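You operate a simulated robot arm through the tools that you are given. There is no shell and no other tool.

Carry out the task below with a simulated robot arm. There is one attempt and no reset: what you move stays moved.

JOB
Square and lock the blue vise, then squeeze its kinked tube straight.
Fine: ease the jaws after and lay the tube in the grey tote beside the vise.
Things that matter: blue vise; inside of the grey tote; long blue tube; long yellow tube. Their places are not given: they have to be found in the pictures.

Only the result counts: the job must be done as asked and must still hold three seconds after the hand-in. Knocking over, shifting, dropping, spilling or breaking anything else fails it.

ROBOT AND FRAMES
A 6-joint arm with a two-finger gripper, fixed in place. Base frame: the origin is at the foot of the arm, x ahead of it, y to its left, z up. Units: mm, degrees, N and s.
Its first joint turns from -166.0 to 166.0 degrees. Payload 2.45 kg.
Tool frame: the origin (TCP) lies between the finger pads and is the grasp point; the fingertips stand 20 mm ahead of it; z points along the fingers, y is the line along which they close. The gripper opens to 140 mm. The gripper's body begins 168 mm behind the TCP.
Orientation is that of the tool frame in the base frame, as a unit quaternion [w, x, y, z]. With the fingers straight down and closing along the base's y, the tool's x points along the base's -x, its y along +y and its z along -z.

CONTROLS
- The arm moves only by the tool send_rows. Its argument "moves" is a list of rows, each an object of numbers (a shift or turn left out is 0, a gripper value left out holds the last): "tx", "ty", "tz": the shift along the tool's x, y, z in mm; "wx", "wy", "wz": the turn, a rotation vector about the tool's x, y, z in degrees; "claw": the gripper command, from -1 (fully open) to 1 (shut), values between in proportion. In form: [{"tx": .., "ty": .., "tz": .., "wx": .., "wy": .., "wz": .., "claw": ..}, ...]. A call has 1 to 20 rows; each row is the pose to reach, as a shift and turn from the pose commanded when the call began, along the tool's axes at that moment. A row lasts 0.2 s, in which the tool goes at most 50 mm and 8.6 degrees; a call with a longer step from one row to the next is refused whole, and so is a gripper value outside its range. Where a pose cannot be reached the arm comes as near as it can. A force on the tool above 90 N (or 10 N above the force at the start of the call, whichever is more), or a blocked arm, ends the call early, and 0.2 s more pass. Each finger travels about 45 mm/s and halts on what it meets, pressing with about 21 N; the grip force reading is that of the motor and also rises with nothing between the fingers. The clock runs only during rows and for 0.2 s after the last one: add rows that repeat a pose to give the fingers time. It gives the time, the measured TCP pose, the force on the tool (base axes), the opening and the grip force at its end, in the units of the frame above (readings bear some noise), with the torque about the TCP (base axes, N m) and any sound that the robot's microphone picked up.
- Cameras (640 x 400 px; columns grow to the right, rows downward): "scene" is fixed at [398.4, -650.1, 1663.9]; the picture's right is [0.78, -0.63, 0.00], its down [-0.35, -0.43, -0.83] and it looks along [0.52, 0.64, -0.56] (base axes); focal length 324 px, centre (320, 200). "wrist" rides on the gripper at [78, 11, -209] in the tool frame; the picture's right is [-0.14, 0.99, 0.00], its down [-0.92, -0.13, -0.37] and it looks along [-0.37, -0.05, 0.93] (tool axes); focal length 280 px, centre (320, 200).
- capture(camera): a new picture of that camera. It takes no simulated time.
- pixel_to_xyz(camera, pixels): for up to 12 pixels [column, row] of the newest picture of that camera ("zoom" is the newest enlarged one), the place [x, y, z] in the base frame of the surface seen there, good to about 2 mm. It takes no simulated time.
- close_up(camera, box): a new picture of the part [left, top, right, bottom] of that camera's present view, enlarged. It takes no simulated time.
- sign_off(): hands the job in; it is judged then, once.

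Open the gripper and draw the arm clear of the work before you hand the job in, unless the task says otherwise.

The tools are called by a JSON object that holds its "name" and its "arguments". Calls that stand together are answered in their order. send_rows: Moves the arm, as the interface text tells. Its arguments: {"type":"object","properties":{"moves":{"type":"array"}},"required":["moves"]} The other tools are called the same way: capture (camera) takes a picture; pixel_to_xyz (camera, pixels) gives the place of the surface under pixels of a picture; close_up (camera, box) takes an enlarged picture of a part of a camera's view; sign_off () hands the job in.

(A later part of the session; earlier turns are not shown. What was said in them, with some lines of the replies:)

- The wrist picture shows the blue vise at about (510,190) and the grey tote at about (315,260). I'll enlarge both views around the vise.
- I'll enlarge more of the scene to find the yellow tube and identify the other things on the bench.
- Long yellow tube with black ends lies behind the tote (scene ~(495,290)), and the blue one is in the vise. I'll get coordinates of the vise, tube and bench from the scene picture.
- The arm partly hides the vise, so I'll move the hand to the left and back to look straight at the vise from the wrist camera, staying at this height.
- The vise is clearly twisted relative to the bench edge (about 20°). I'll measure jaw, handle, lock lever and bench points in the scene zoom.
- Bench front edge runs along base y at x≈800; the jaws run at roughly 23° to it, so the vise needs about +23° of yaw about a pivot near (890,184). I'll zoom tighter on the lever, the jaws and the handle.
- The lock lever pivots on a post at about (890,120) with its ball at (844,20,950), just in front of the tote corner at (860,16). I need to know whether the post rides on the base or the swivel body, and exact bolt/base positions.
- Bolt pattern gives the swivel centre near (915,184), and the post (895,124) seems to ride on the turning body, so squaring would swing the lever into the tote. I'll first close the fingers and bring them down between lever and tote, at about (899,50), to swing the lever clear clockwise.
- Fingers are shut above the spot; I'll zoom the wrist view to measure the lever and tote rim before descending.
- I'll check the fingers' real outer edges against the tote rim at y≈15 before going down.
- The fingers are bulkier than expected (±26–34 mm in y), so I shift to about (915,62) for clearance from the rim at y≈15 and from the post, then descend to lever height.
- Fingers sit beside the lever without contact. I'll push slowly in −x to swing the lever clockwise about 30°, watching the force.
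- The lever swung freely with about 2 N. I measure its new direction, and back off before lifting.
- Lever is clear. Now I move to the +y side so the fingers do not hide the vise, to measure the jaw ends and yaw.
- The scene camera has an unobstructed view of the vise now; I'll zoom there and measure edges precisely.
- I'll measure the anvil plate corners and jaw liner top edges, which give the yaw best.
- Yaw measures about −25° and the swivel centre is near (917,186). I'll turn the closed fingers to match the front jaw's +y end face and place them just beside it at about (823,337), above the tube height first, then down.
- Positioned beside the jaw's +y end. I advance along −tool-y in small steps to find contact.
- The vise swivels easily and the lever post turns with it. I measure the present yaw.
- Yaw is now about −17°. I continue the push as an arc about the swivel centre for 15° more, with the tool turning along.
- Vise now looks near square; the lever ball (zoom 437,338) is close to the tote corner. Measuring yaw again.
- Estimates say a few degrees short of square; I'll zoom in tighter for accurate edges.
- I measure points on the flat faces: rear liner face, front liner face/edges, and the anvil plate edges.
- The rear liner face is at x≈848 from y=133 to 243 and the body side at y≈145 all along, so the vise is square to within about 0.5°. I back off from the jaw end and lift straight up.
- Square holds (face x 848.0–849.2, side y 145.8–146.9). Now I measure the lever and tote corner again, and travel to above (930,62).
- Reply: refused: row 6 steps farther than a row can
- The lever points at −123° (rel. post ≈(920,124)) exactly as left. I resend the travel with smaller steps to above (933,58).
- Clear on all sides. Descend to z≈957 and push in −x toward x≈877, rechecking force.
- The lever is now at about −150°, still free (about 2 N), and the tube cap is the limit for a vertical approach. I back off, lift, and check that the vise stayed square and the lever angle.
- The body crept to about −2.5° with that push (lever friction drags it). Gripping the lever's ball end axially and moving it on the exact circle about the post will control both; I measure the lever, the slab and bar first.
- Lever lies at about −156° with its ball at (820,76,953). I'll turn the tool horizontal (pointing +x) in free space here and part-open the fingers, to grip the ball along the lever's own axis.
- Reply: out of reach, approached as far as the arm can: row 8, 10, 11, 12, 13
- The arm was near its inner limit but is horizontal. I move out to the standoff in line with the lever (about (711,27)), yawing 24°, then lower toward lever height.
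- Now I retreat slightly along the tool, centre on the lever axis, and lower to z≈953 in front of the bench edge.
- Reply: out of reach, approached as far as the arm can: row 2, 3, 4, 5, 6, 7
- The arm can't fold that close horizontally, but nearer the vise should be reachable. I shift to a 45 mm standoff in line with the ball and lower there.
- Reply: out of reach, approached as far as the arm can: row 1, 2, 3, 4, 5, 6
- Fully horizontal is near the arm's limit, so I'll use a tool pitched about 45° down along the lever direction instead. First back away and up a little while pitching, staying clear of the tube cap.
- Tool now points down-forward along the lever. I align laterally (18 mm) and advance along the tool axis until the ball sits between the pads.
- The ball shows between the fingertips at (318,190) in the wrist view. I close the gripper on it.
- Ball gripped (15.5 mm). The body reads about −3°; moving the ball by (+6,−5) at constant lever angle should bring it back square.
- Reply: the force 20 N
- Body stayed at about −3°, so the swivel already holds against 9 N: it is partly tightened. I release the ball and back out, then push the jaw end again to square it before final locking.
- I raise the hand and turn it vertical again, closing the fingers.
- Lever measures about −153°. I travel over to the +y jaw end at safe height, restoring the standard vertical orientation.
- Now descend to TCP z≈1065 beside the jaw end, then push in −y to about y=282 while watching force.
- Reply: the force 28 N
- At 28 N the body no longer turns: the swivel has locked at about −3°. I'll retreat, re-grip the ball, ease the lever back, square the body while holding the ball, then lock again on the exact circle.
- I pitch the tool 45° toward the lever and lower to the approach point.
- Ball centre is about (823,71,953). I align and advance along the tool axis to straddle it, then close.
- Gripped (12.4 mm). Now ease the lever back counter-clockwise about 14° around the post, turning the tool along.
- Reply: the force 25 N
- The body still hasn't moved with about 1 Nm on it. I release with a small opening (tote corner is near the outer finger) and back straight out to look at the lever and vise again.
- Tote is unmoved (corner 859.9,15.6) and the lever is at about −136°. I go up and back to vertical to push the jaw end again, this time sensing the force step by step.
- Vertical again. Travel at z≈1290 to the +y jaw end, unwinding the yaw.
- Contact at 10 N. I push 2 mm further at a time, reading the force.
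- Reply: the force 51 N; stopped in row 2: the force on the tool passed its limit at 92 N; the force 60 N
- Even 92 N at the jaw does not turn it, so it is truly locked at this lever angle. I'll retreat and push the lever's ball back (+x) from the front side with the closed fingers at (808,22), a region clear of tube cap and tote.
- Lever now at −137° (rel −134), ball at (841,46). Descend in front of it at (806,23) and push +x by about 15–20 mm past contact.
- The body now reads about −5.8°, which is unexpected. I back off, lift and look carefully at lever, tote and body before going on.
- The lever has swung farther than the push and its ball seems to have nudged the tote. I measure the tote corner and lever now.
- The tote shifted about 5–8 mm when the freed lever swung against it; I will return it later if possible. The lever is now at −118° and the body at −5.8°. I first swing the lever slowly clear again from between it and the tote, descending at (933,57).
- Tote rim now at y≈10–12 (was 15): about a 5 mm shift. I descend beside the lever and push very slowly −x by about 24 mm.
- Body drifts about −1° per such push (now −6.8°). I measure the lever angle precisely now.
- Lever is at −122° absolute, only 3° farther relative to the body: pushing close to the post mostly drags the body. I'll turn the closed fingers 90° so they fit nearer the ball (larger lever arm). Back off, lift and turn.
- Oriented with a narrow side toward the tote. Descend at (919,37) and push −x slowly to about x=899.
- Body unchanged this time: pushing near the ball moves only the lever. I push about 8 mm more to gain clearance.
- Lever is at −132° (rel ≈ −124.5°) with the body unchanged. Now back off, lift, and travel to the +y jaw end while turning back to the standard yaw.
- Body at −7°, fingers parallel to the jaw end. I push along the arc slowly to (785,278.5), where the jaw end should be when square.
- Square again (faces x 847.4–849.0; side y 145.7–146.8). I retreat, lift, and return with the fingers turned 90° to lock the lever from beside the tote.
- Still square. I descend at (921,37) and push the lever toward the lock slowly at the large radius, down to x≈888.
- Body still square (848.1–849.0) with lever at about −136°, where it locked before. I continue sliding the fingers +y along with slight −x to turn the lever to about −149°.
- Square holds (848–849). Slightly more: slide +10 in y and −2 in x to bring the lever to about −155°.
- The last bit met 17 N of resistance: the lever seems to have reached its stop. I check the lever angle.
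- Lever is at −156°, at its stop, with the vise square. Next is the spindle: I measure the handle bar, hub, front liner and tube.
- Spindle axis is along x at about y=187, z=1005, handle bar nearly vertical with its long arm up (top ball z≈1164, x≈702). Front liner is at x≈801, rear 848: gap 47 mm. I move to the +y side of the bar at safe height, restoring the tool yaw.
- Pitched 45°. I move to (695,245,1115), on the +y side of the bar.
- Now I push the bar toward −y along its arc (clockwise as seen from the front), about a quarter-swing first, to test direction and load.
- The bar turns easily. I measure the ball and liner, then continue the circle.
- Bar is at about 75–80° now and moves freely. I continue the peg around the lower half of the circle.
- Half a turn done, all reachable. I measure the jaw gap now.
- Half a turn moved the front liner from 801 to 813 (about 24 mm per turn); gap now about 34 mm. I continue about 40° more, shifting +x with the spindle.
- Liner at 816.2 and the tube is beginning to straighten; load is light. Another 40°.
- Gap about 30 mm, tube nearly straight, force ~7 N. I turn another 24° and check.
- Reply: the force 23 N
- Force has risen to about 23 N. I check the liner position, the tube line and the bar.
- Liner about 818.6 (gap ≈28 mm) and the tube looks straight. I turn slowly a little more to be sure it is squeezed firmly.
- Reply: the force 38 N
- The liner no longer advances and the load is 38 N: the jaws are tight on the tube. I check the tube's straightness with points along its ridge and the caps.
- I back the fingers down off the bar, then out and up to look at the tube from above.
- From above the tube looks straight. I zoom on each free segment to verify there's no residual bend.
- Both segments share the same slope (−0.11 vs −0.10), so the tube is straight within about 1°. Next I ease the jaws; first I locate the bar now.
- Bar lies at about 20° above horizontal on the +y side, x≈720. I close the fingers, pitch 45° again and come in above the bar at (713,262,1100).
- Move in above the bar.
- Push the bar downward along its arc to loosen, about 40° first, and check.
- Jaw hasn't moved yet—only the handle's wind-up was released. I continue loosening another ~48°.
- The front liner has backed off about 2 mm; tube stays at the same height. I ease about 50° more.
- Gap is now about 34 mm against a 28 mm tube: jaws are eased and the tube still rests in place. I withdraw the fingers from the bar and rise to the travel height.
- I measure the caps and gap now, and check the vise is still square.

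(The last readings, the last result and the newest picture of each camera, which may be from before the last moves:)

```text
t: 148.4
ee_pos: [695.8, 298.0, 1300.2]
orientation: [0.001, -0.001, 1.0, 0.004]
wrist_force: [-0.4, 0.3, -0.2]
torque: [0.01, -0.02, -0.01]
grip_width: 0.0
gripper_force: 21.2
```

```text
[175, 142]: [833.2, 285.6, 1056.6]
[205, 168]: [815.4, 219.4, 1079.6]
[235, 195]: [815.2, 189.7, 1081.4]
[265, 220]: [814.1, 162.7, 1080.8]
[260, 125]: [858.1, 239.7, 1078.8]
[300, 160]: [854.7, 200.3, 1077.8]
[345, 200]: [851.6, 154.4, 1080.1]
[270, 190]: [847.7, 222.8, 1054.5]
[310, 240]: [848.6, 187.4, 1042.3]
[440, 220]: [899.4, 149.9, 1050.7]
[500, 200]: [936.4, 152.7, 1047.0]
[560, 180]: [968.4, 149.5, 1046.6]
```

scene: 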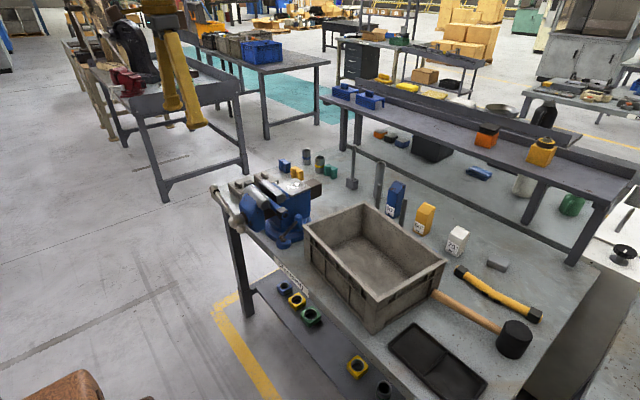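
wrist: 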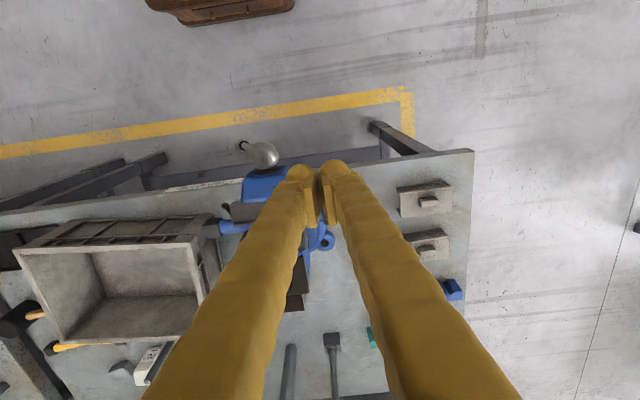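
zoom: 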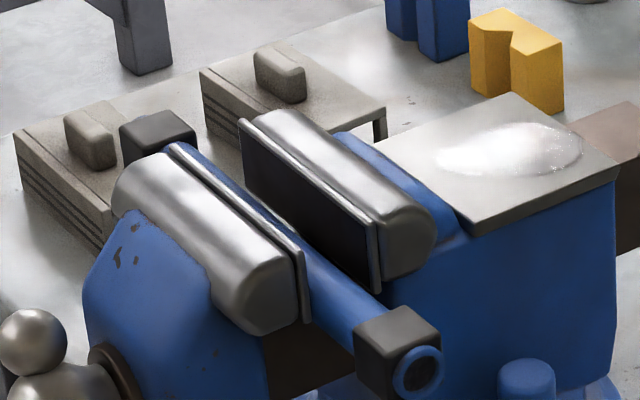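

Front liner at about 815 (opened ~4 mm). The +y cap of the tube is at about x 814–853, y 284–320, top z 1058. I turn the gripper to close along x, open to about 70 mm, and move above that cap.

{"name": "send_rows", "arguments": {"moves": [{"tx": -12, "wz": 8, "claw": 0}, {"tx": -25, "wz": 16}, {"tx": -37, "wz": 24}, {"tx": -50, "wz": 32}, {"tx": -62, "wz": 40}, {"tx": -75, "wz": 48}, {"tx": -87, "wz": 56}, {"tx": -100, "wz": 64}, {"tx": -112, "wz": 72}, {"tx": -125, "wz": 80}, {"tx": -138, "ty": 2, "wz": 88}, {"tx": -138, "ty": 2, "tz": 40, "wz": 90}, {"tx": -138, "ty": 2, "tz": 85, "wz": 90}, {"tx": -138, "ty": 2, "tz": 130, "wz": 90}, {"tx": -138, "ty": 2, "tz": 150, "wz": 90}, {"tx": -138, "ty": 2, "tz": 150, "wz": 90}]}}

{"name": "capture", "arguments": {"camera": "wrist"}}

{"name": "close_up", "arguments": {"camera": "scene", "box": [215, 110, 315, 210]}}

```text
t: 151.8
ee_pos: [835.0, 299.4, 1149.2]
orientation: [0.0, 0.707, 0.707, 0.005]
wrist_force: [-0.3, -0.7, 0.0]
torque: [0.0, 0.01, 0.02]
grip_width: 70.0
gripper_force: 0.0
```

```text
taken
```

wrist: 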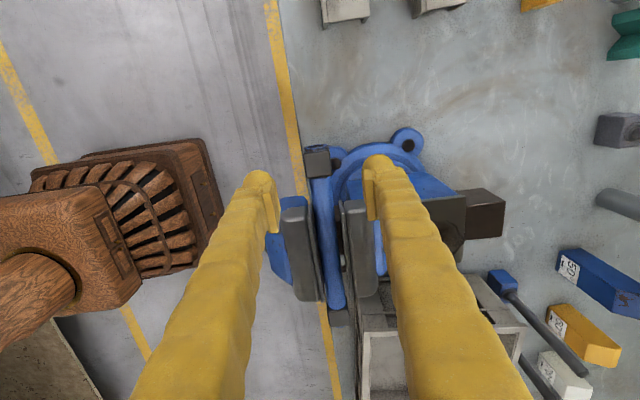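

```text
4.00 times, centred on (265, 160) of scene
```

zoom: 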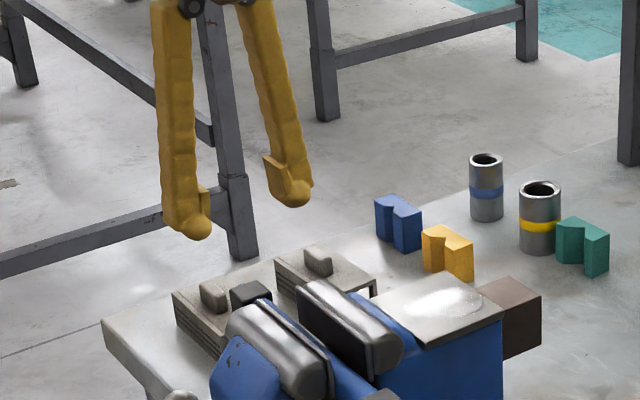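

The cap at (317,160) is centred between the open fingers. I descend so the pads flank the cap, and close.

{"name": "send_rows", "arguments": {"moves": [{"tz": 40}, {"tz": 80}, {"tz": 100}, {"tz": 109}, {"tz": 109}, {"tz": 109, "claw": 0.3}, {"tz": 109, "claw": 0.42}, {"tz": 109, "claw": 1}, {"tz": 109, "claw": 1}, {"tz": 109, "claw": 1}]}}

{"name": "capture", "arguments": {"camera": "wrist"}}

{"name": "close_up", "arguments": {"camera": "scene", "box": [215, 140, 315, 240]}}

```text
t: 154.0
ee_pos: [835.4, 301.8, 1042.4]
orientation: [-0.001, 0.708, 0.706, 0.005]
wrist_force: [-1.1, -0.6, -0.6]
torque: [0.14, 0.0, -0.02]
grip_width: 28.9
gripper_force: 21.1
```

```text
taken
```

wrist: 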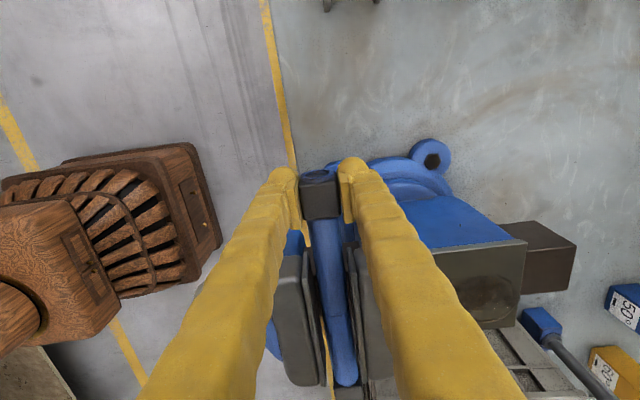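

```text
4.00 times, centred on (265, 190) of scene
```

zoom: 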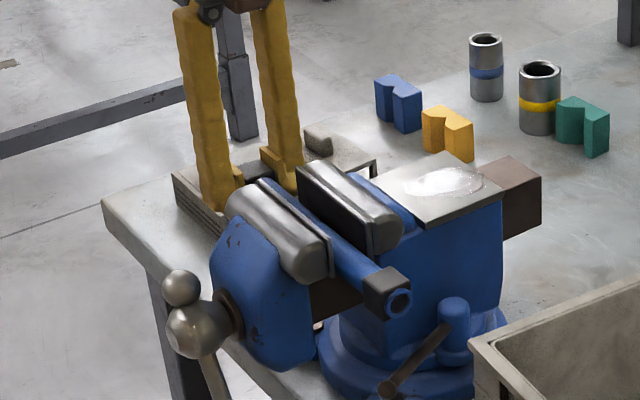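

Gripped at 28.9 mm with about 21 N. I lift 25 mm slowly and check that the tube comes along.

{"name": "send_rows", "arguments": {"moves": [{"tz": -6}, {"tz": -12}, {"tz": -18}, {"tz": -25}, {"tz": -25}]}}

{"name": "close_up", "arguments": {"camera": "scene", "box": [215, 140, 315, 240]}}

```text
t: 155.2
ee_pos: [834.3, 299.5, 1067.3]
orientation: [0.0, 0.708, 0.706, 0.005]
wrist_force: [0.1, 0.1, -2.5]
torque: [0.21, -0.03, 0.0]
grip_width: 29.1
gripper_force: 21.0
```

```text
4.00 times, centred on (265, 190) of scene
```

zoom: 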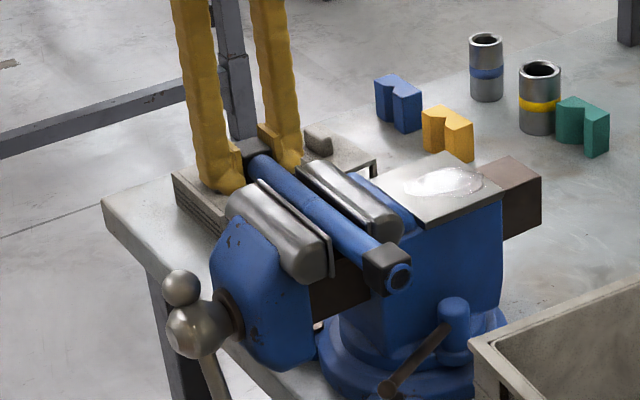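

The tube came up at the gripped end, drooping toward the other end. I keep raising gently and watch.

{"name": "send_rows", "arguments": {"moves": [{"tz": -10}, {"tz": -20}, {"tz": -30}, {"tz": -40}, {"tz": -50}, {"tz": -60}, {"tz": -60}]}}

{"name": "close_up", "arguments": {"camera": "scene", "box": [215, 120, 335, 240]}}

```text
t: 156.8
ee_pos: [835.7, 301.5, 1126.2]
orientation: [0.0, 0.707, 0.707, 0.005]
wrist_force: [0.7, -1.4, -2.4]
torque: [0.21, 0.01, 0.0]
grip_width: 29.0
gripper_force: 20.9
```

```text
3.33 times, centred on (275, 180) of scene
```

zoom: 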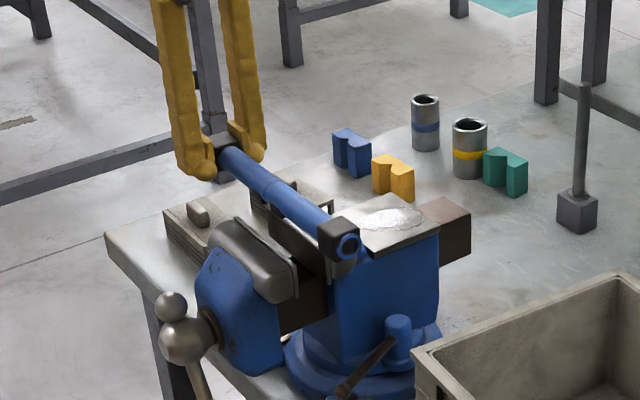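

It is now free of the jaws and holds its attitude. I raise to z≈1240.

{"name": "send_rows", "arguments": {"moves": [{"tz": -20}, {"tz": -40}, {"tz": -60}, {"tz": -80}, {"tz": -100}, {"tz": -115}, {"tz": -115}]}}

{"name": "close_up", "arguments": {"camera": "scene", "box": [205, 90, 345, 230]}}

{"name": "pixel_to_xyz", "arguments": {"camera": "zoom", "pixels": [[255, 160], [290, 185], [330, 210], [365, 235], [225, 140], [380, 215], [300, 180]]}}

```text
t: 158.4
ee_pos: [833.2, 300.3, 1241.8]
orientation: [-0.001, 0.707, 0.707, 0.004]
wrist_force: [-0.8, -0.2, -3.0]
torque: [0.25, 0.01, -0.01]
grip_width: 29.1
gripper_force: 21.4
```

```text
2.86 times, centred on (275, 160) of scene
```

zoom: 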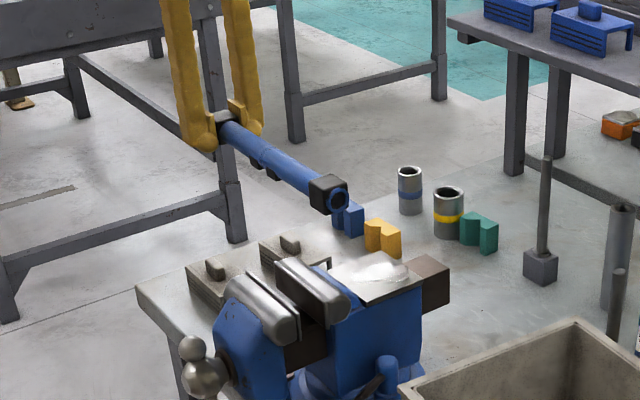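

```text
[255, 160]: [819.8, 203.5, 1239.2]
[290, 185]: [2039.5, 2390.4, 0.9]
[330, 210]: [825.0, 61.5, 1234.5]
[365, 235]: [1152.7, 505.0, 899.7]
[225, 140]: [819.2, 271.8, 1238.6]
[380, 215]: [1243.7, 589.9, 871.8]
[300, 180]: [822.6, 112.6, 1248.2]
```

The tube is straight, level and firmly held. I now measure the tote's inside (floor and inner walls) for placing.

{"name": "capture", "arguments": {"camera": "scene"}}

{"name": "pixel_to_xyz", "arguments": {"camera": "scene", "pixels": [[345, 245], [360, 250], [375, 262], [390, 275], [350, 235], [400, 270], [335, 240], [310, 222], [364, 206], [443, 262], [372, 316], [385, 285]]}}

{"name": "close_up", "arguments": {"camera": "scene", "box": [290, 190, 460, 340]}}

```text
taken
```

scene: 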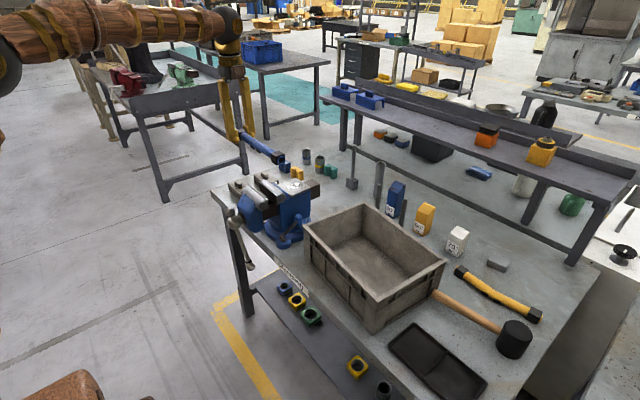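

```text
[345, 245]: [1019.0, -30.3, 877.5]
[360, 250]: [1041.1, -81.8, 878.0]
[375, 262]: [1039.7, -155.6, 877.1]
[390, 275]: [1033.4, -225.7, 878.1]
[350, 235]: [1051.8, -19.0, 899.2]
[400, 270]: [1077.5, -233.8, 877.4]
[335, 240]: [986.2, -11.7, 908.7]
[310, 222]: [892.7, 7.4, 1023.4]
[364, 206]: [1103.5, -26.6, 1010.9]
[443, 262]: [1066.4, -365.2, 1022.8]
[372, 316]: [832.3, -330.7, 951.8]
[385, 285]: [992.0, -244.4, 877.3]
```

```text
2.67 times, centred on (375, 265) of scene
```

zoom: 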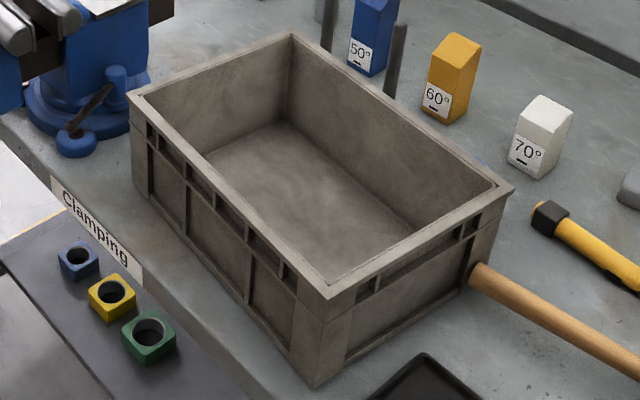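

Tote floor is at z≈877, interior roughly x 880–1080, y −10 to −340. I carry the tube level over the tote: TCP to (945,−65) so that the tube lies within it, moving smoothly.

{"name": "send_rows", "arguments": {"moves": [{"tx": -12, "ty": 4}, {"tx": -32, "ty": 10}, {"tx": -54, "ty": 17}, {"tx": -77, "ty": 24}, {"tx": -100, "ty": 31}, {"tx": -123, "ty": 38}, {"tx": -146, "ty": 45}, {"tx": -169, "ty": 52}, {"tx": -192, "ty": 59}, {"tx": -215, "ty": 66}, {"tx": -238, "ty": 73}, {"tx": -261, "ty": 80}, {"tx": -284, "ty": 87}, {"tx": -307, "ty": 94}, {"tx": -328, "ty": 101}, {"tx": -346, "ty": 106}, {"tx": -358, "ty": 110}, {"tx": -365, "ty": 112}, {"tx": -365, "ty": 112}]}}

{"name": "capture", "arguments": {"camera": "scene"}}

{"name": "capture", "arguments": {"camera": "wrist"}}

{"name": "pixel_to_xyz", "arguments": {"camera": "wrist", "pixels": [[320, 180], [330, 230], [335, 280], [338, 310]]}}

```text
t: 162.4
ee_pos: [945.3, -66.9, 1239.4]
orientation: [0.0, 0.708, 0.707, 0.004]
wrist_force: [-0.3, -0.3, -2.1]
torque: [0.2, 0.02, -0.02]
grip_width: 29.1
gripper_force: 20.8
```

```text
taken
```

scene: 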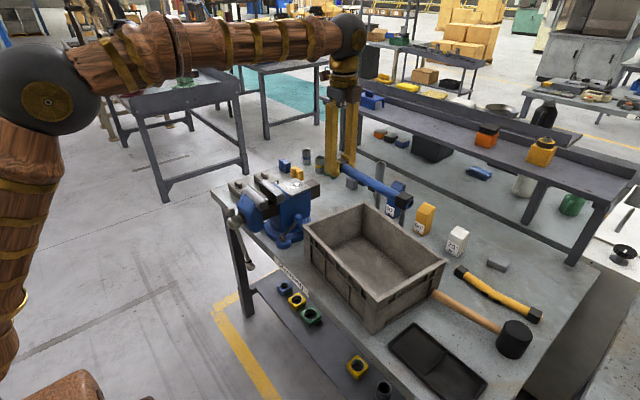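

```text
taken
```

wrist: 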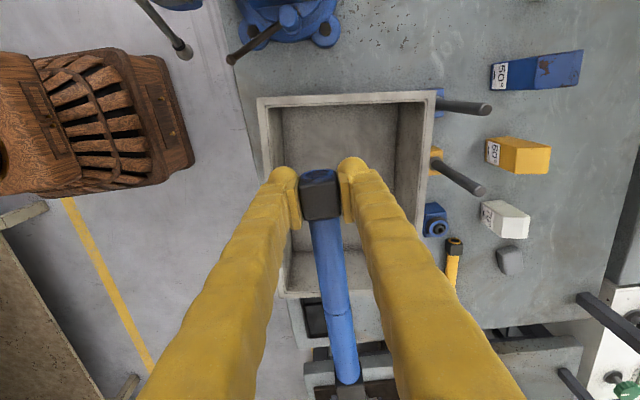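

```text
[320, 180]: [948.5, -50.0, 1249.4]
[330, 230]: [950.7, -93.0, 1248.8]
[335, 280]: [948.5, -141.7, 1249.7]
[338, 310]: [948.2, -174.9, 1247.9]
```

Tube is level above the tote interior. I lower it to just above the floor.

{"name": "send_rows", "arguments": {"moves": [{"tz": 15}, {"tz": 40}, {"tz": 70}, {"tz": 100}, {"tz": 130}, {"tz": 160}, {"tz": 190}, {"tz": 220}, {"tz": 245}, {"tz": 270}, {"tz": 290}, {"tz": 308}, {"tz": 322}, {"tz": 332}, {"tz": 332}]}}

{"name": "capture", "arguments": {"camera": "scene"}}

{"name": "close_up", "arguments": {"camera": "scene", "box": [290, 150, 460, 320]}}

```text
t: 165.6
ee_pos: [946.8, -62.5, 908.7]
orientation: [-0.001, 0.707, 0.707, 0.005]
wrist_force: [0.1, -0.2, -2.7]
torque: [0.25, 0.01, 0.0]
grip_width: 29.1
gripper_force: 21.0
```

```text
taken
```

scene: 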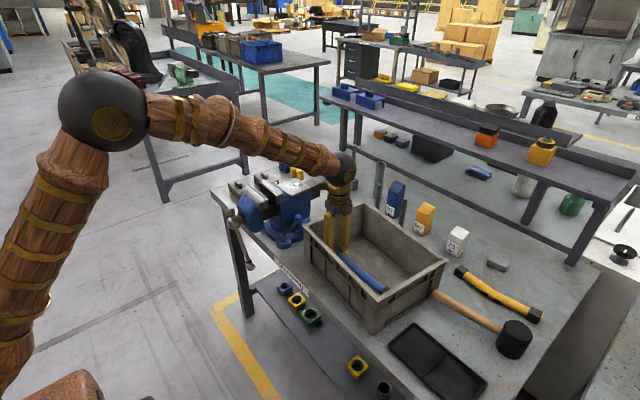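

```text
2.35 times, centred on (375, 235) of scene
```

zoom: 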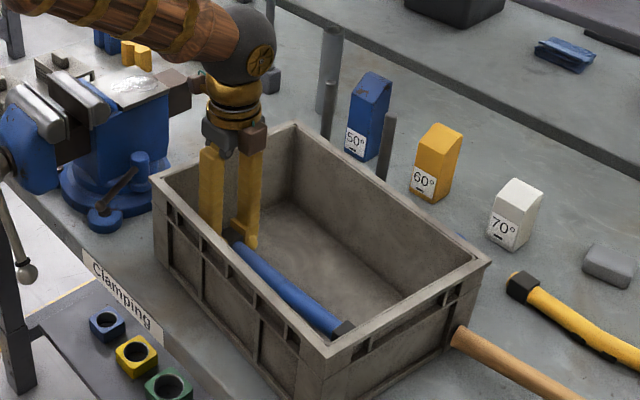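

The tube is inside, about 10 mm above the floor. I lower slowly to touch down.

{"name": "send_rows", "arguments": {"moves": [{"tz": 3}, {"tz": 6}, {"tz": 9}, {"tz": 11}, {"tz": 11}]}}

```text
t: 166.8
ee_pos: [946.0, -63.2, 896.5]
orientation: [-0.001, 0.708, 0.707, 0.005]
wrist_force: [0.4, -0.3, -1.8]
torque: [0.21, 0.01, 0.02]
grip_width: 28.9
gripper_force: 20.5
```

Fingertips are about at the floor and the tube only a few mm above it. I open the fingers gradually to lay it down.

{"name": "send_rows", "arguments": {"moves": [{"tz": 1, "claw": 0.6}, {"tz": 1, "claw": 0.57}, {"tz": 1, "claw": 0.54}, {"tz": 1, "claw": 0.5}, {"tz": 1, "claw": 0.4}, {"tz": 1, "claw": 0.3}, {"tz": 1, "claw": 0.3}]}}

{"name": "close_up", "arguments": {"camera": "scene", "box": [290, 190, 460, 320]}}

```text
t: 168.4
ee_pos: [946.0, -62.9, 895.4]
orientation: [0.0, 0.708, 0.707, 0.004]
wrist_force: [6.6, 0.1, 21.4]
torque: [-0.08, 0.39, 0.01]
grip_width: 44.0
gripper_force: 0.1
```

```text
3.08 times, centred on (375, 255) of scene
```

zoom: 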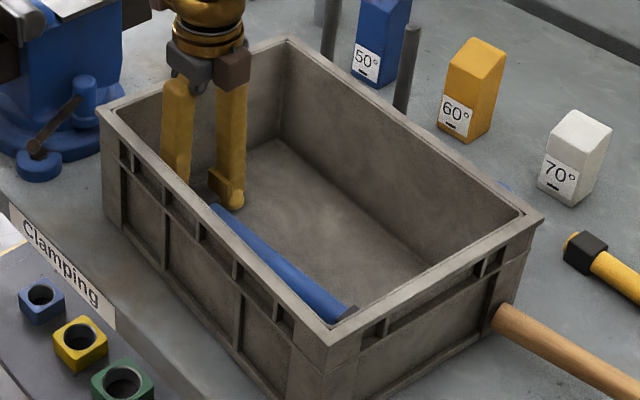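

Released; fingertips rest on the floor with 21 N. I raise straight up out of the tote.

{"name": "send_rows", "arguments": {"moves": [{"tz": -5}, {"tz": -20}, {"tz": -50}, {"tz": -90}, {"tz": -135}, {"tz": -180}, {"tz": -225}, {"tz": -270}, {"tz": -315}, {"tz": -350}, {"tz": -350}]}}

{"name": "capture", "arguments": {"camera": "wrist"}}

{"name": "close_up", "arguments": {"camera": "scene", "box": [290, 190, 460, 320]}}

{"name": "close_up", "arguments": {"camera": "scene", "box": [200, 150, 330, 250]}}

```text
t: 170.8
ee_pos: [944.0, -65.2, 1246.6]
orientation: [-0.001, 0.708, 0.706, 0.003]
wrist_force: [0.3, -0.9, 0.3]
torque: [-0.01, 0.03, 0.01]
grip_width: 49.0
gripper_force: 0.0
```

```text
taken
```

wrist: 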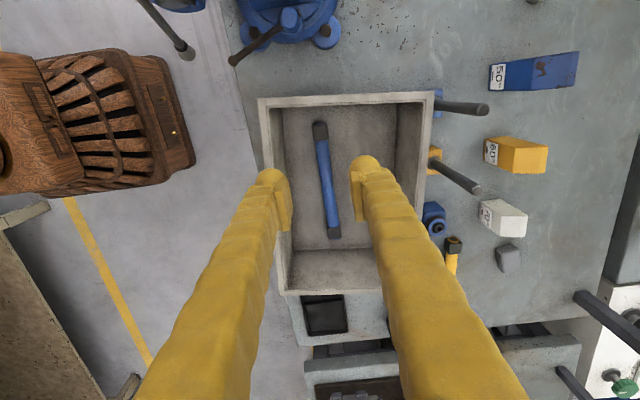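

```text
3.08 times, centred on (375, 255) of scene
```

zoom: 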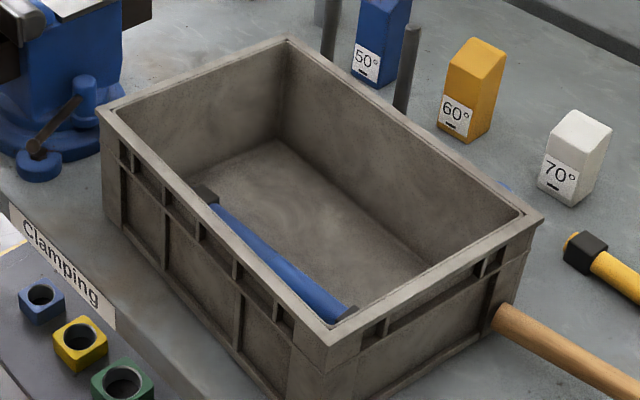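

```text
4.00 times, centred on (265, 200) of scene
```

zoom: 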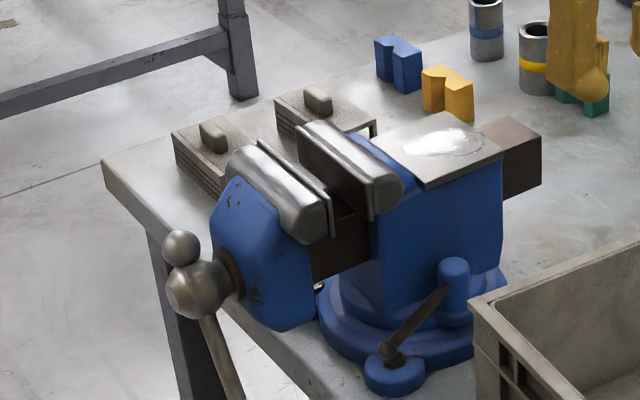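

The tube lies flat inside the tote. I verify vise yaw and lever, the jaw gap, and the tote corner versus its original (859.9,15.8).

{"name": "close_up", "arguments": {"camera": "scene", "box": [245, 170, 315, 215]}}

{"name": "pixel_to_xyz", "arguments": {"camera": "zoom", "pixels": [[150, 140], [170, 170], [200, 185], [230, 220], [260, 240], [280, 270], [60, 150], [100, 185], [150, 230], [430, 280], [500, 252], [580, 220]]}}

{"name": "close_up", "arguments": {"camera": "scene", "box": [255, 205, 335, 255]}}

{"name": "pixel_to_xyz", "arguments": {"camera": "zoom", "pixels": [[374, 168], [380, 172], [385, 180], [390, 240], [390, 300], [420, 175], [460, 160], [500, 140], [540, 118], [420, 220], [480, 270], [560, 335]]}}

```text
8.89 times, centred on (280, 192) of scene
```

zoom: 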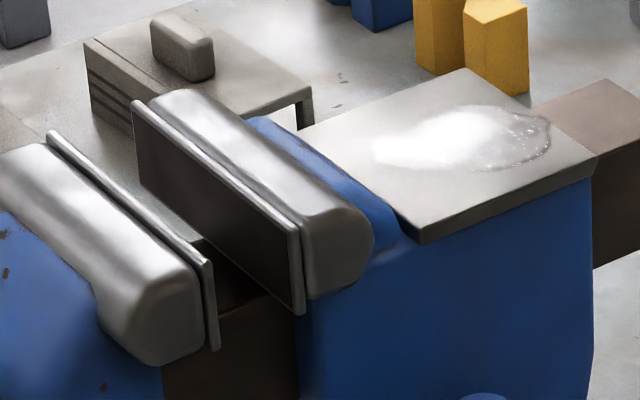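

```text
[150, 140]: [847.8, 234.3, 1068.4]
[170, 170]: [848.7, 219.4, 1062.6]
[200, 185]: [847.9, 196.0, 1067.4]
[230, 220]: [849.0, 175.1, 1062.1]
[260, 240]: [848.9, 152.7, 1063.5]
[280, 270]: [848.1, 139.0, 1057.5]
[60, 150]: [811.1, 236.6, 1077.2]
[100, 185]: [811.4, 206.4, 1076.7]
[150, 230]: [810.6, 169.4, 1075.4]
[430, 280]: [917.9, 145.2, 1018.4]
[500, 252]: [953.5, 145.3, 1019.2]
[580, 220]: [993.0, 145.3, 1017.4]
```

```text
8.00 times, centred on (295, 230) of scene
```

zoom: 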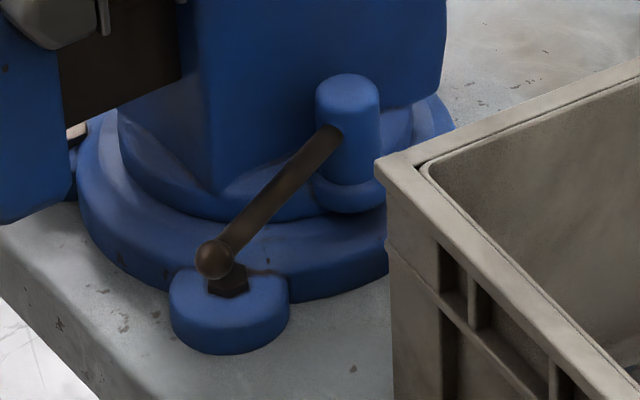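

```text
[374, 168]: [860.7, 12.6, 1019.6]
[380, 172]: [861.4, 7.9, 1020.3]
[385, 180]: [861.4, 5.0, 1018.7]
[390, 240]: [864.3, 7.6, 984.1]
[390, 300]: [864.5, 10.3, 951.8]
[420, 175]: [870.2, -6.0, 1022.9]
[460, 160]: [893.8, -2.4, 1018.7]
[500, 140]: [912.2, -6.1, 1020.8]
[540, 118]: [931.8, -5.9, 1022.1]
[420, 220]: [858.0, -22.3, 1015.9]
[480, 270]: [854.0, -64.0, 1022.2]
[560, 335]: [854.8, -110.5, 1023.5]
```

The vise is square, locked and the tote corner shows only about a 5 mm shift. I compare the mallet and yellow tube with my first close-up using the same box.

{"name": "close_up", "arguments": {"camera": "scene", "box": [380, 170, 560, 390]}}

{"name": "pixel_to_xyz", "arguments": {"camera": "scene", "pixels": [[460, 270], [490, 290], [537, 315]]}}

```text
1.82 times, centred on (470, 280) of scene
```

zoom: 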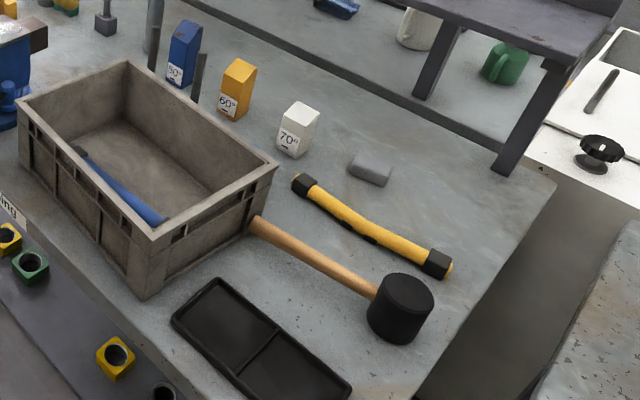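

```text
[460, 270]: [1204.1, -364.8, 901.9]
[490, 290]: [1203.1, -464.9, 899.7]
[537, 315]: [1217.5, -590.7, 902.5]
```

Mallet and yellow tube are unmoved; the tote moved roughly 5–7 mm. I can nudge it back from the inside with closed fingers; first I locate the tube inside and the inner walls.

{"name": "pixel_to_xyz", "arguments": {"camera": "wrist", "pixels": [[320, 130], [328, 185], [333, 232], [350, 130], [380, 140], [340, 108], [395, 130], [285, 130], [340, 100], [380, 98], [300, 100], [345, 118]]}}

```text
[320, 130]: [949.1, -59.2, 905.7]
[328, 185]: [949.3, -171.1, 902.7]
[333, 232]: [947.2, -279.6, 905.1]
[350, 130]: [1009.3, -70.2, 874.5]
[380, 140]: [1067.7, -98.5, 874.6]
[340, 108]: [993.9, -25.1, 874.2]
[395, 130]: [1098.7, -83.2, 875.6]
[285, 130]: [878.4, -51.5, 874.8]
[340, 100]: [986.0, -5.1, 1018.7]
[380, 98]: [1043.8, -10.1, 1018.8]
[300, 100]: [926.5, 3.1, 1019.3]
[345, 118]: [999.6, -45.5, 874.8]
```

Tube rests flat at x≈949, y −45…−295. I close the fingers, go down inside above the tube (tips at z≈940) near the +y inner wall, and feel for the wall.

{"name": "send_rows", "arguments": {"moves": [{"ty": 10, "tx": 8, "claw": 1}, {"ty": 20, "tx": 8, "tz": 30}, {"ty": 20, "tx": 8, "tz": 75}, {"ty": 20, "tx": 8, "tz": 120}, {"ty": 20, "tx": 8, "tz": 165}, {"ty": 20, "tx": 8, "tz": 210}, {"ty": 20, "tx": 8, "tz": 250}, {"ty": 20, "tx": 8, "tz": 280}, {"ty": 20, "tx": 8, "tz": 280}, {"ty": 20, "tx": 14, "tz": 280}, {"ty": 20, "tx": 20, "tz": 280}, {"ty": 20, "tx": 25, "tz": 280}, {"ty": 20, "tx": 25, "tz": 280}]}}

{"name": "close_up", "arguments": {"camera": "scene", "box": [290, 170, 460, 320]}}

```text
t: 173.6
ee_pos: [966.4, -36.7, 965.7]
orientation: [-0.001, 0.708, 0.706, 0.004]
wrist_force: [0.3, 0.5, -0.1]
torque: [-0.02, -0.01, 0.0]
grip_width: 0.0
gripper_force: 21.5
```

```text
2.67 times, centred on (375, 245) of scene
```

zoom: 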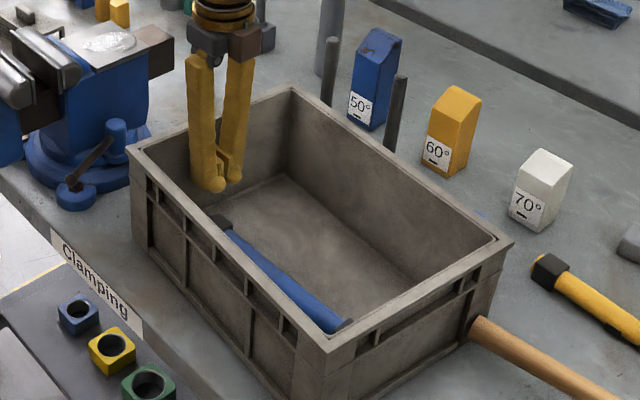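

Inside, no contact yet at y=−37. I creep +y with force checks.

{"name": "send_rows", "arguments": {"moves": [{"tx": 2}, {"tx": 4}, {"tx": 4}]}}

{"name": "send_rows", "arguments": {"moves": [{"tx": 2}, {"tx": 4}, {"tx": 4}]}}

{"name": "send_rows", "arguments": {"moves": [{"tx": 2}, {"tx": 3}, {"tx": 3}]}}

```text
t: 174.4
ee_pos: [965.7, -34.2, 966.3]
orientation: [-0.001, 0.708, 0.706, 0.004]
wrist_force: [-0.2, -0.2, -0.1]
torque: [0.0, 0.02, -0.01]
grip_width: 0.2
gripper_force: 20.7
```

```text
t: 175.2
ee_pos: [966.5, -31.8, 966.2]
orientation: [-0.001, 0.708, 0.706, 0.004]
wrist_force: [0.3, -4.3, 1.1]
torque: [-0.02, 0.0, -0.03]
grip_width: 0.2
gripper_force: 21.4
```

```text
t: 176.0
ee_pos: [965.9, -27.0, 965.5]
orientation: [-0.001, 0.707, 0.707, 0.004]
wrist_force: [0.2, -2.5, 1.4]
torque: [-0.05, -0.01, -0.02]
grip_width: 0.2
gripper_force: 20.8
```

Contact found and the tote appears to have begun sliding. I check its corner now.

{"name": "close_up", "arguments": {"camera": "scene", "box": [255, 205, 335, 255]}}

{"name": "close_up", "arguments": {"camera": "scene", "box": [380, 170, 560, 390]}}

```text
8.00 times, centred on (295, 230) of scene
```

zoom: 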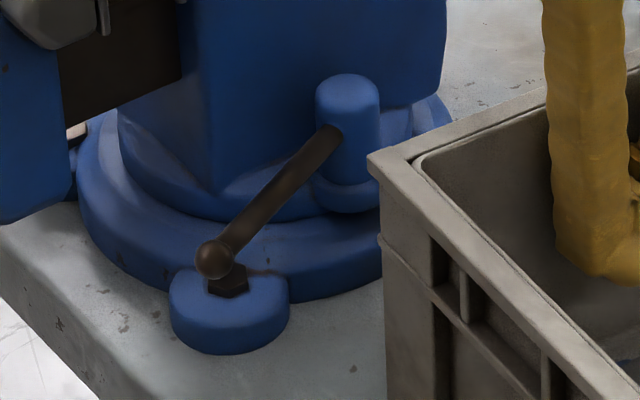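

```text
1.82 times, centred on (470, 280) of scene
```

zoom: 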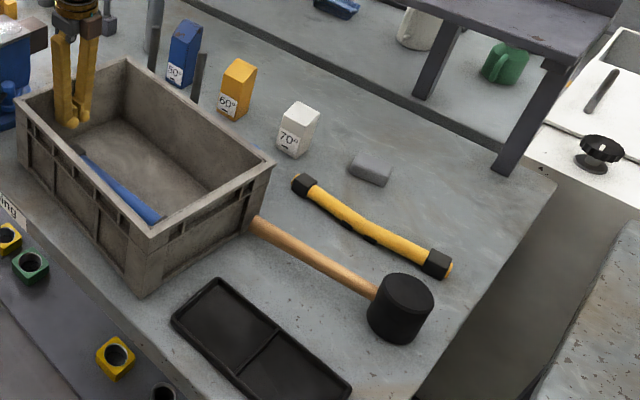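

Most of the shift is recovered (corner at zoom (368,157) vs originally about (363,157)). One more 2 mm nudge, then I back away from the wall.

{"name": "send_rows", "arguments": {"moves": [{"tx": 1}, {"tx": 2}, {"tx": 2}]}}

{"name": "send_rows", "arguments": {"moves": [{"tx": -8}, {"tx": -14, "tz": -20}, {"tx": -14, "tz": -60}, {"tx": -14, "tz": -105}, {"tx": -14, "tz": -150}, {"tx": -14, "tz": -195}, {"tx": -14, "tz": -240}, {"tx": -14, "tz": -285}, {"tx": -14, "tz": -320}, {"tx": -14, "tz": -320}]}}

{"name": "close_up", "arguments": {"camera": "scene", "box": [255, 205, 335, 255]}}

{"name": "close_up", "arguments": {"camera": "scene", "box": [380, 170, 560, 390]}}

{"name": "capture", "arguments": {"camera": "wrist"}}

```text
t: 176.8
ee_pos: [966.8, -25.3, 966.3]
orientation: [-0.002, 0.707, 0.707, 0.003]
wrist_force: [-1.2, -2.1, 1.2]
torque: [0.0, 0.0, 0.02]
grip_width: 0.1
gripper_force: 20.7
```

```text
t: 179.0
ee_pos: [963.0, -43.1, 1286.7]
orientation: [-0.001, 0.708, 0.707, 0.003]
wrist_force: [0.2, 0.1, 0.2]
torque: [-0.03, -0.01, -0.02]
grip_width: 0.1
gripper_force: 21.5
```

```text
8.00 times, centred on (295, 230) of scene
```

zoom: 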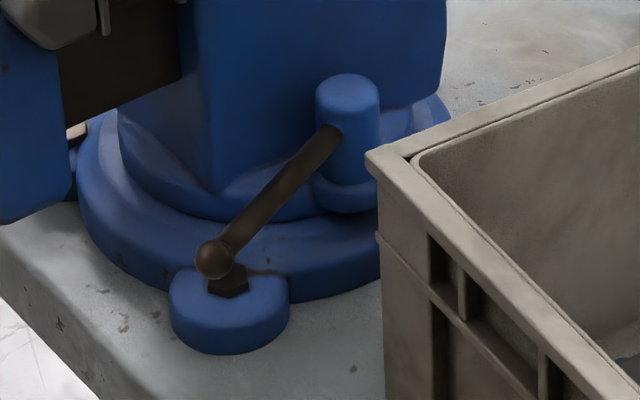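

```text
1.82 times, centred on (470, 280) of scene
```

zoom: 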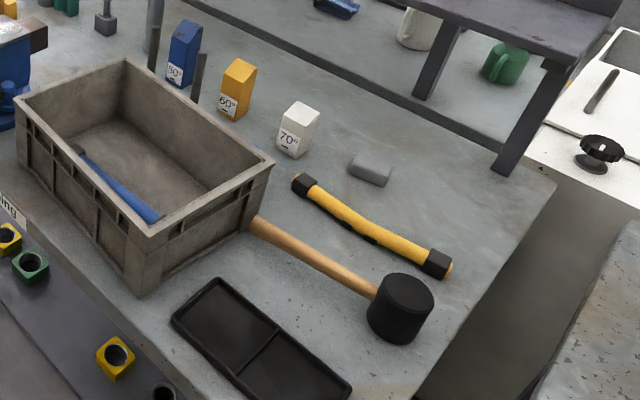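

```text
taken
```

wrist: 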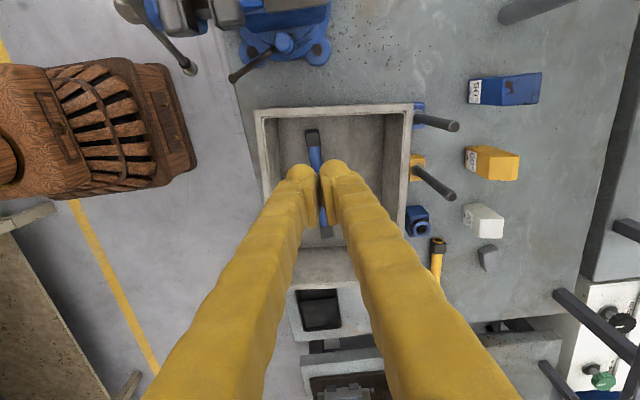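

Tote is back within 1–2 mm. For certainty I'll open the jaws a bit further; first locate the handle bar.

{"name": "close_up", "arguments": {"camera": "scene", "box": [205, 170, 295, 280]}}

{"name": "pixel_to_xyz", "arguments": {"camera": "zoom", "pixels": [[190, 145], [205, 190], [225, 235], [240, 265], [255, 300], [265, 325], [270, 335], [250, 290]]}}

```text
3.64 times, centred on (250, 225) of scene
```

zoom: 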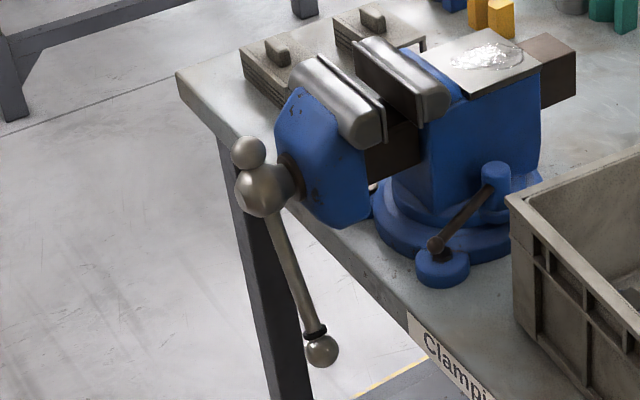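

```text
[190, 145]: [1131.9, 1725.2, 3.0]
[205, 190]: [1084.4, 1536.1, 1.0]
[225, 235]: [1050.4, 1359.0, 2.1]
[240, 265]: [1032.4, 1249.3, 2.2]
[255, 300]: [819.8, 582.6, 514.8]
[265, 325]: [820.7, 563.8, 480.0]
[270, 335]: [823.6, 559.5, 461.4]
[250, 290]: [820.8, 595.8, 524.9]
```

{"name": "pixel_to_xyz", "arguments": {"camera": "zoom", "pixels": [[248, 152], [262, 190], [285, 240], [300, 290], [312, 325], [320, 348], [275, 215]]}}

```text
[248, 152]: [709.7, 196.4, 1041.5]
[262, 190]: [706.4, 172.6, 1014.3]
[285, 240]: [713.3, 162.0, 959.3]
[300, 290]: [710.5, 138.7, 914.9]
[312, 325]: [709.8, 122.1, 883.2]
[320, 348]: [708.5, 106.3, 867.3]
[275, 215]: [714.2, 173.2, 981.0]
```

Bar's long arm points down and toward −y (θ≈153°). I return to the front with the tool pitched 45° to turn it back a further ~80°.

{"name": "send_rows", "arguments": {"moves": [{"tx": 20, "ty": -27, "wz": -8}, {"tx": 40, "ty": -54, "wz": -16}, {"tx": 60, "ty": -81, "wz": -24}, {"tx": 80, "ty": -108, "wz": -32}, {"tx": 100, "ty": -135, "wz": -40}, {"tx": 120, "ty": -162, "wz": -48}, {"tx": 140, "ty": -189, "wz": -56}, {"tx": 160, "ty": -216, "wz": -64}, {"tx": 180, "ty": -243, "wz": -72}, {"tx": 200, "ty": -270, "wz": -80}, {"tx": 220, "ty": -297, "wz": -88}, {"tx": 243, "ty": -323, "wz": -90}, {"tx": 243, "ty": -323, "wz": -90}]}}

{"name": "send_rows", "arguments": {"moves": [{"wy": -8}, {"wy": -16}, {"wy": -24}, {"wy": -32}, {"wy": -40}, {"wy": -45}, {"wy": -45}]}}

```text
t: 181.8
ee_pos: [640.8, 199.9, 1286.7]
orientation: [0.003, -0.001, 1.0, 0.003]
wrist_force: [0.0, -0.3, 0.6]
torque: [-0.02, -0.02, -0.01]
grip_width: 0.1
gripper_force: 21.3
```

```text
t: 183.4
ee_pos: [641.3, 202.5, 1285.9]
orientation: [0.385, 0.002, 0.923, 0.003]
wrist_force: [0.7, 0.2, -0.3]
torque: [0.04, -0.01, 0.03]
grip_width: 0.0
gripper_force: 20.6
```

Now lower in front of the hub and slide in below it to (708,205,887), on the +y side of the hanging arm.

{"name": "send_rows", "arguments": {"moves": [{"tx": 30, "ty": 0, "tz": 26}, {"tx": 60, "ty": 0, "tz": 53}, {"tx": 90, "ty": 0, "tz": 80}, {"tx": 120, "ty": 0, "tz": 107}, {"tx": 150, "ty": 0, "tz": 134}, {"tx": 180, "ty": 2, "tz": 161}, {"tx": 210, "ty": 2, "tz": 188}, {"tx": 237, "ty": 2, "tz": 214}, {"tx": 237, "ty": 3, "tz": 244}, {"tx": 237, "ty": 3, "tz": 278}, {"tx": 237, "ty": 3, "tz": 308}, {"tx": 237, "ty": 3, "tz": 329}, {"tx": 237, "ty": 3, "tz": 329}]}}

{"name": "close_up", "arguments": {"camera": "scene", "box": [190, 170, 310, 290]}}

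```text
t: 186.2
ee_pos: [708.4, 206.5, 886.5]
orientation: [0.384, 0.002, 0.923, 0.002]
wrist_force: [0.1, -0.8, 0.2]
torque: [0.0, 0.01, 0.03]
grip_width: 0.0
gripper_force: 20.7
```

```text
3.33 times, centred on (250, 230) of scene
```

zoom: 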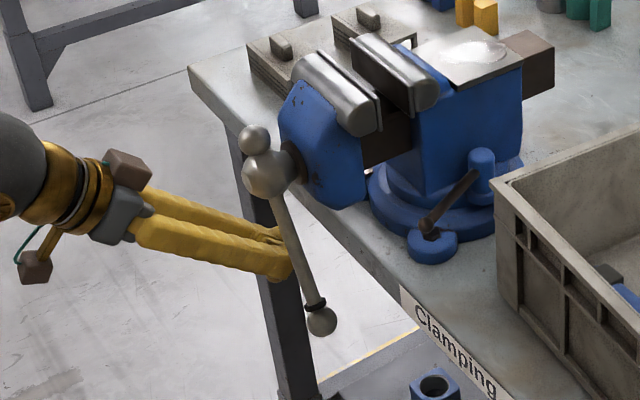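

Fingers are on the +y side of the arm. I sweep it toward −y and upward to open the jaws further.

{"name": "send_rows", "arguments": {"moves": [{"ty": -19.5, "tx": -2.5, "tz": -2.5}, {"ty": -35.5, "tx": -3, "tz": -3.5}, {"ty": -51.2, "tx": -5.1, "tz": -6.2}, {"ty": -66.3, "tx": -8.8, "tz": -10.4}, {"ty": -80.5, "tx": -13.8, "tz": -15.9}, {"ty": -93.5, "tx": -20.2, "tz": -22.9}, {"ty": -105, "tx": -27.7, "tz": -30.9}, {"ty": -114.8, "tx": -36.4, "tz": -40.2}, {"ty": -122.9, "tx": -46, "tz": -50.2}, {"ty": -128.9, "tx": -56.3, "tz": -61}, {"ty": -128.9, "tx": -56.3, "tz": -61}]}}

{"name": "close_up", "arguments": {"camera": "scene", "box": [190, 150, 320, 280]}}

{"name": "close_up", "arguments": {"camera": "scene", "box": [245, 170, 315, 215]}}

{"name": "pixel_to_xyz", "arguments": {"camera": "zoom", "pixels": [[150, 140], [170, 170], [230, 220], [260, 240], [280, 270], [20, 130], [60, 165], [110, 210], [150, 245], [430, 280], [500, 252], [580, 220]]}}

```text
t: 188.6
ee_pos: [705.2, 78.5, 969.7]
orientation: [0.385, 0.002, 0.923, 0.003]
wrist_force: [-0.7, -0.4, -0.5]
torque: [0.01, -0.03, 0.03]
grip_width: 0.0
gripper_force: 21.0
```

```text
3.08 times, centred on (255, 215) of scene
```

zoom: 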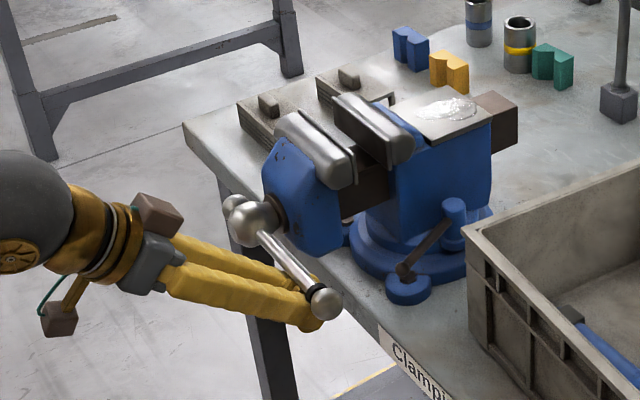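

```text
8.89 times, centred on (280, 192) of scene
```

zoom: 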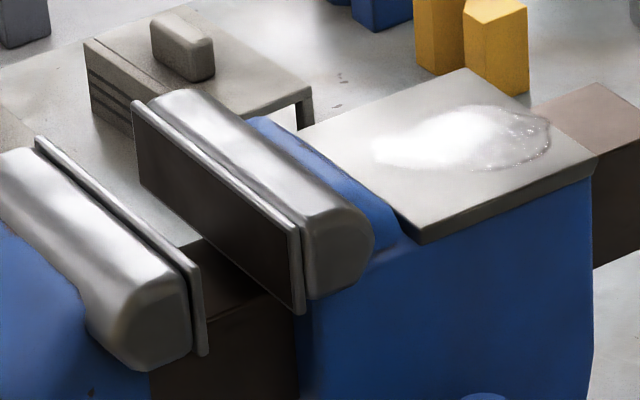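

```text
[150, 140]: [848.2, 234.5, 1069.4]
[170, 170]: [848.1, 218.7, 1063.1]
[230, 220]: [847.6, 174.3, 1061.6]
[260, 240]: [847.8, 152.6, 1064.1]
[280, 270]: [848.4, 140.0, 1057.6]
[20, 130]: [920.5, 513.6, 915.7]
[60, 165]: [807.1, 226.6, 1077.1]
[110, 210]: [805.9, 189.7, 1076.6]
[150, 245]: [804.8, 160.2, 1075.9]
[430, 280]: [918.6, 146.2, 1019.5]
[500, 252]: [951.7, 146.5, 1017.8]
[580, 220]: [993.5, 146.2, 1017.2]
```

Liner now at about 811 (gap ≈36 mm), vise still square. I drop clear of the bar, withdraw, and raise the arm away with the gripper opened.

{"name": "send_rows", "arguments": {"moves": [{"tx": 8, "tz": 8}, {"tx": 16, "tz": 14}, {"tx": 16, "tz": -20}, {"tx": 14, "tz": -55}, {"tx": 0, "tz": -95}, {"tx": -30, "tz": -125}, {"tx": -65, "tz": -150}, {"tx": -100, "tz": -175}, {"tx": -135, "tz": -200, "claw": -1}, {"tx": -170, "tz": -225, "wy": 6}, {"tx": -200, "tz": -250, "wy": 13}, {"tx": -225, "tz": -270, "wy": 20}, {"tx": -245, "tz": -285, "wy": 28}, {"tx": -260, "tz": -295, "wy": 36}, {"tx": -270, "tz": -300, "wy": 44}, {"tx": -270, "tz": -300, "wy": 45}]}}

{"name": "capture", "arguments": {"camera": "scene"}}

{"name": "capture", "arguments": {"camera": "wrist"}}

{"name": "close_up", "arguments": {"camera": "scene", "box": [200, 150, 460, 340]}}

```text
t: 192.0
ee_pos: [681.0, 74.5, 1371.4]
orientation: [0.002, 0.0, 1.0, 0.004]
wrist_force: [0.4, 0.4, -0.1]
torque: [0.0, 0.0, 0.01]
grip_width: 140.0
gripper_force: 0.0
```

```text
taken
```

scene: 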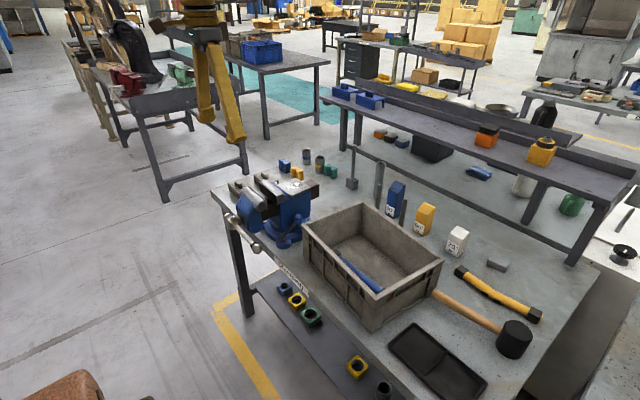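

```text
taken
```

wrist: 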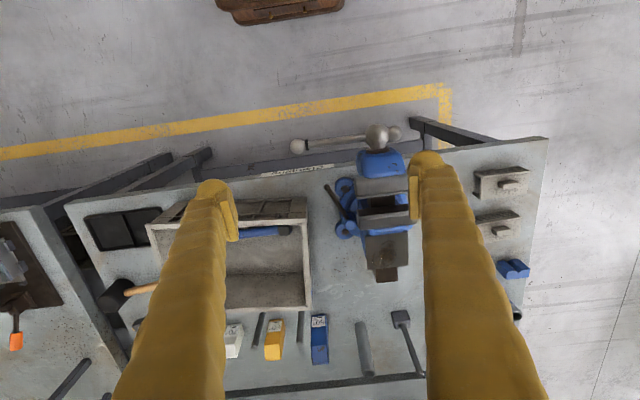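

```text
2.11 times, centred on (330, 245) of scene
```

zoom: 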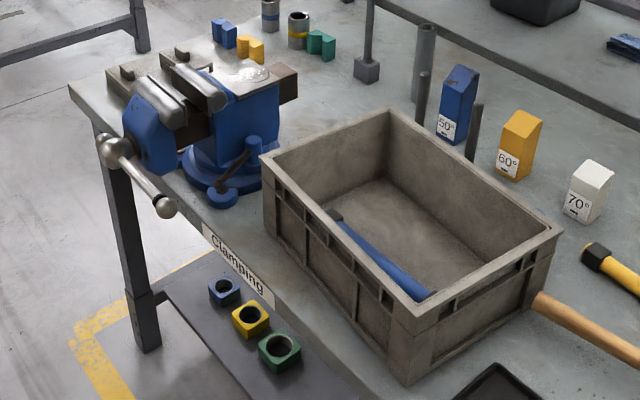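

Everything is in place: the vise is square with its lever at the stop, the jaws are eased, and the straight blue tube lies flat in the tote. The yellow tube and mallet are unmoved and the arm is clear with the gripper open, so I hand in.

{"name": "sign_off", "arguments": {}}

```text
The job is handed in.
```

I squared and locked the blue vise, squeezed its tube straight, eased the jaws and laid the tube flat in the grey tote. The job is handed in, but one disturbance below could count against it.

- **Vise:** it stands within about half a degree of square to the bench edge. The lock lever is turned until it stopped. The first lock settled about 3° off, so I unlocked it, re-squared it and locked it again.
- **Tube:** after squeezing, both free ends line up within about 1°. It lies wholly inside the tote.
- **Jaws:** they are open to about 36 mm. The gripper closed to 29 mm on the tube.
- **Tote was shifted:** while I was unlocking, the lever swung against the tote and pushed it about 5–7 mm. I nudged it back from the inside to within 1–2 mm of where it started.
- **Everything else:** the yellow tube and the mallet measured or looked unmoved. I saw nothing else disturbed. The arm is clear of the work with the gripper open.
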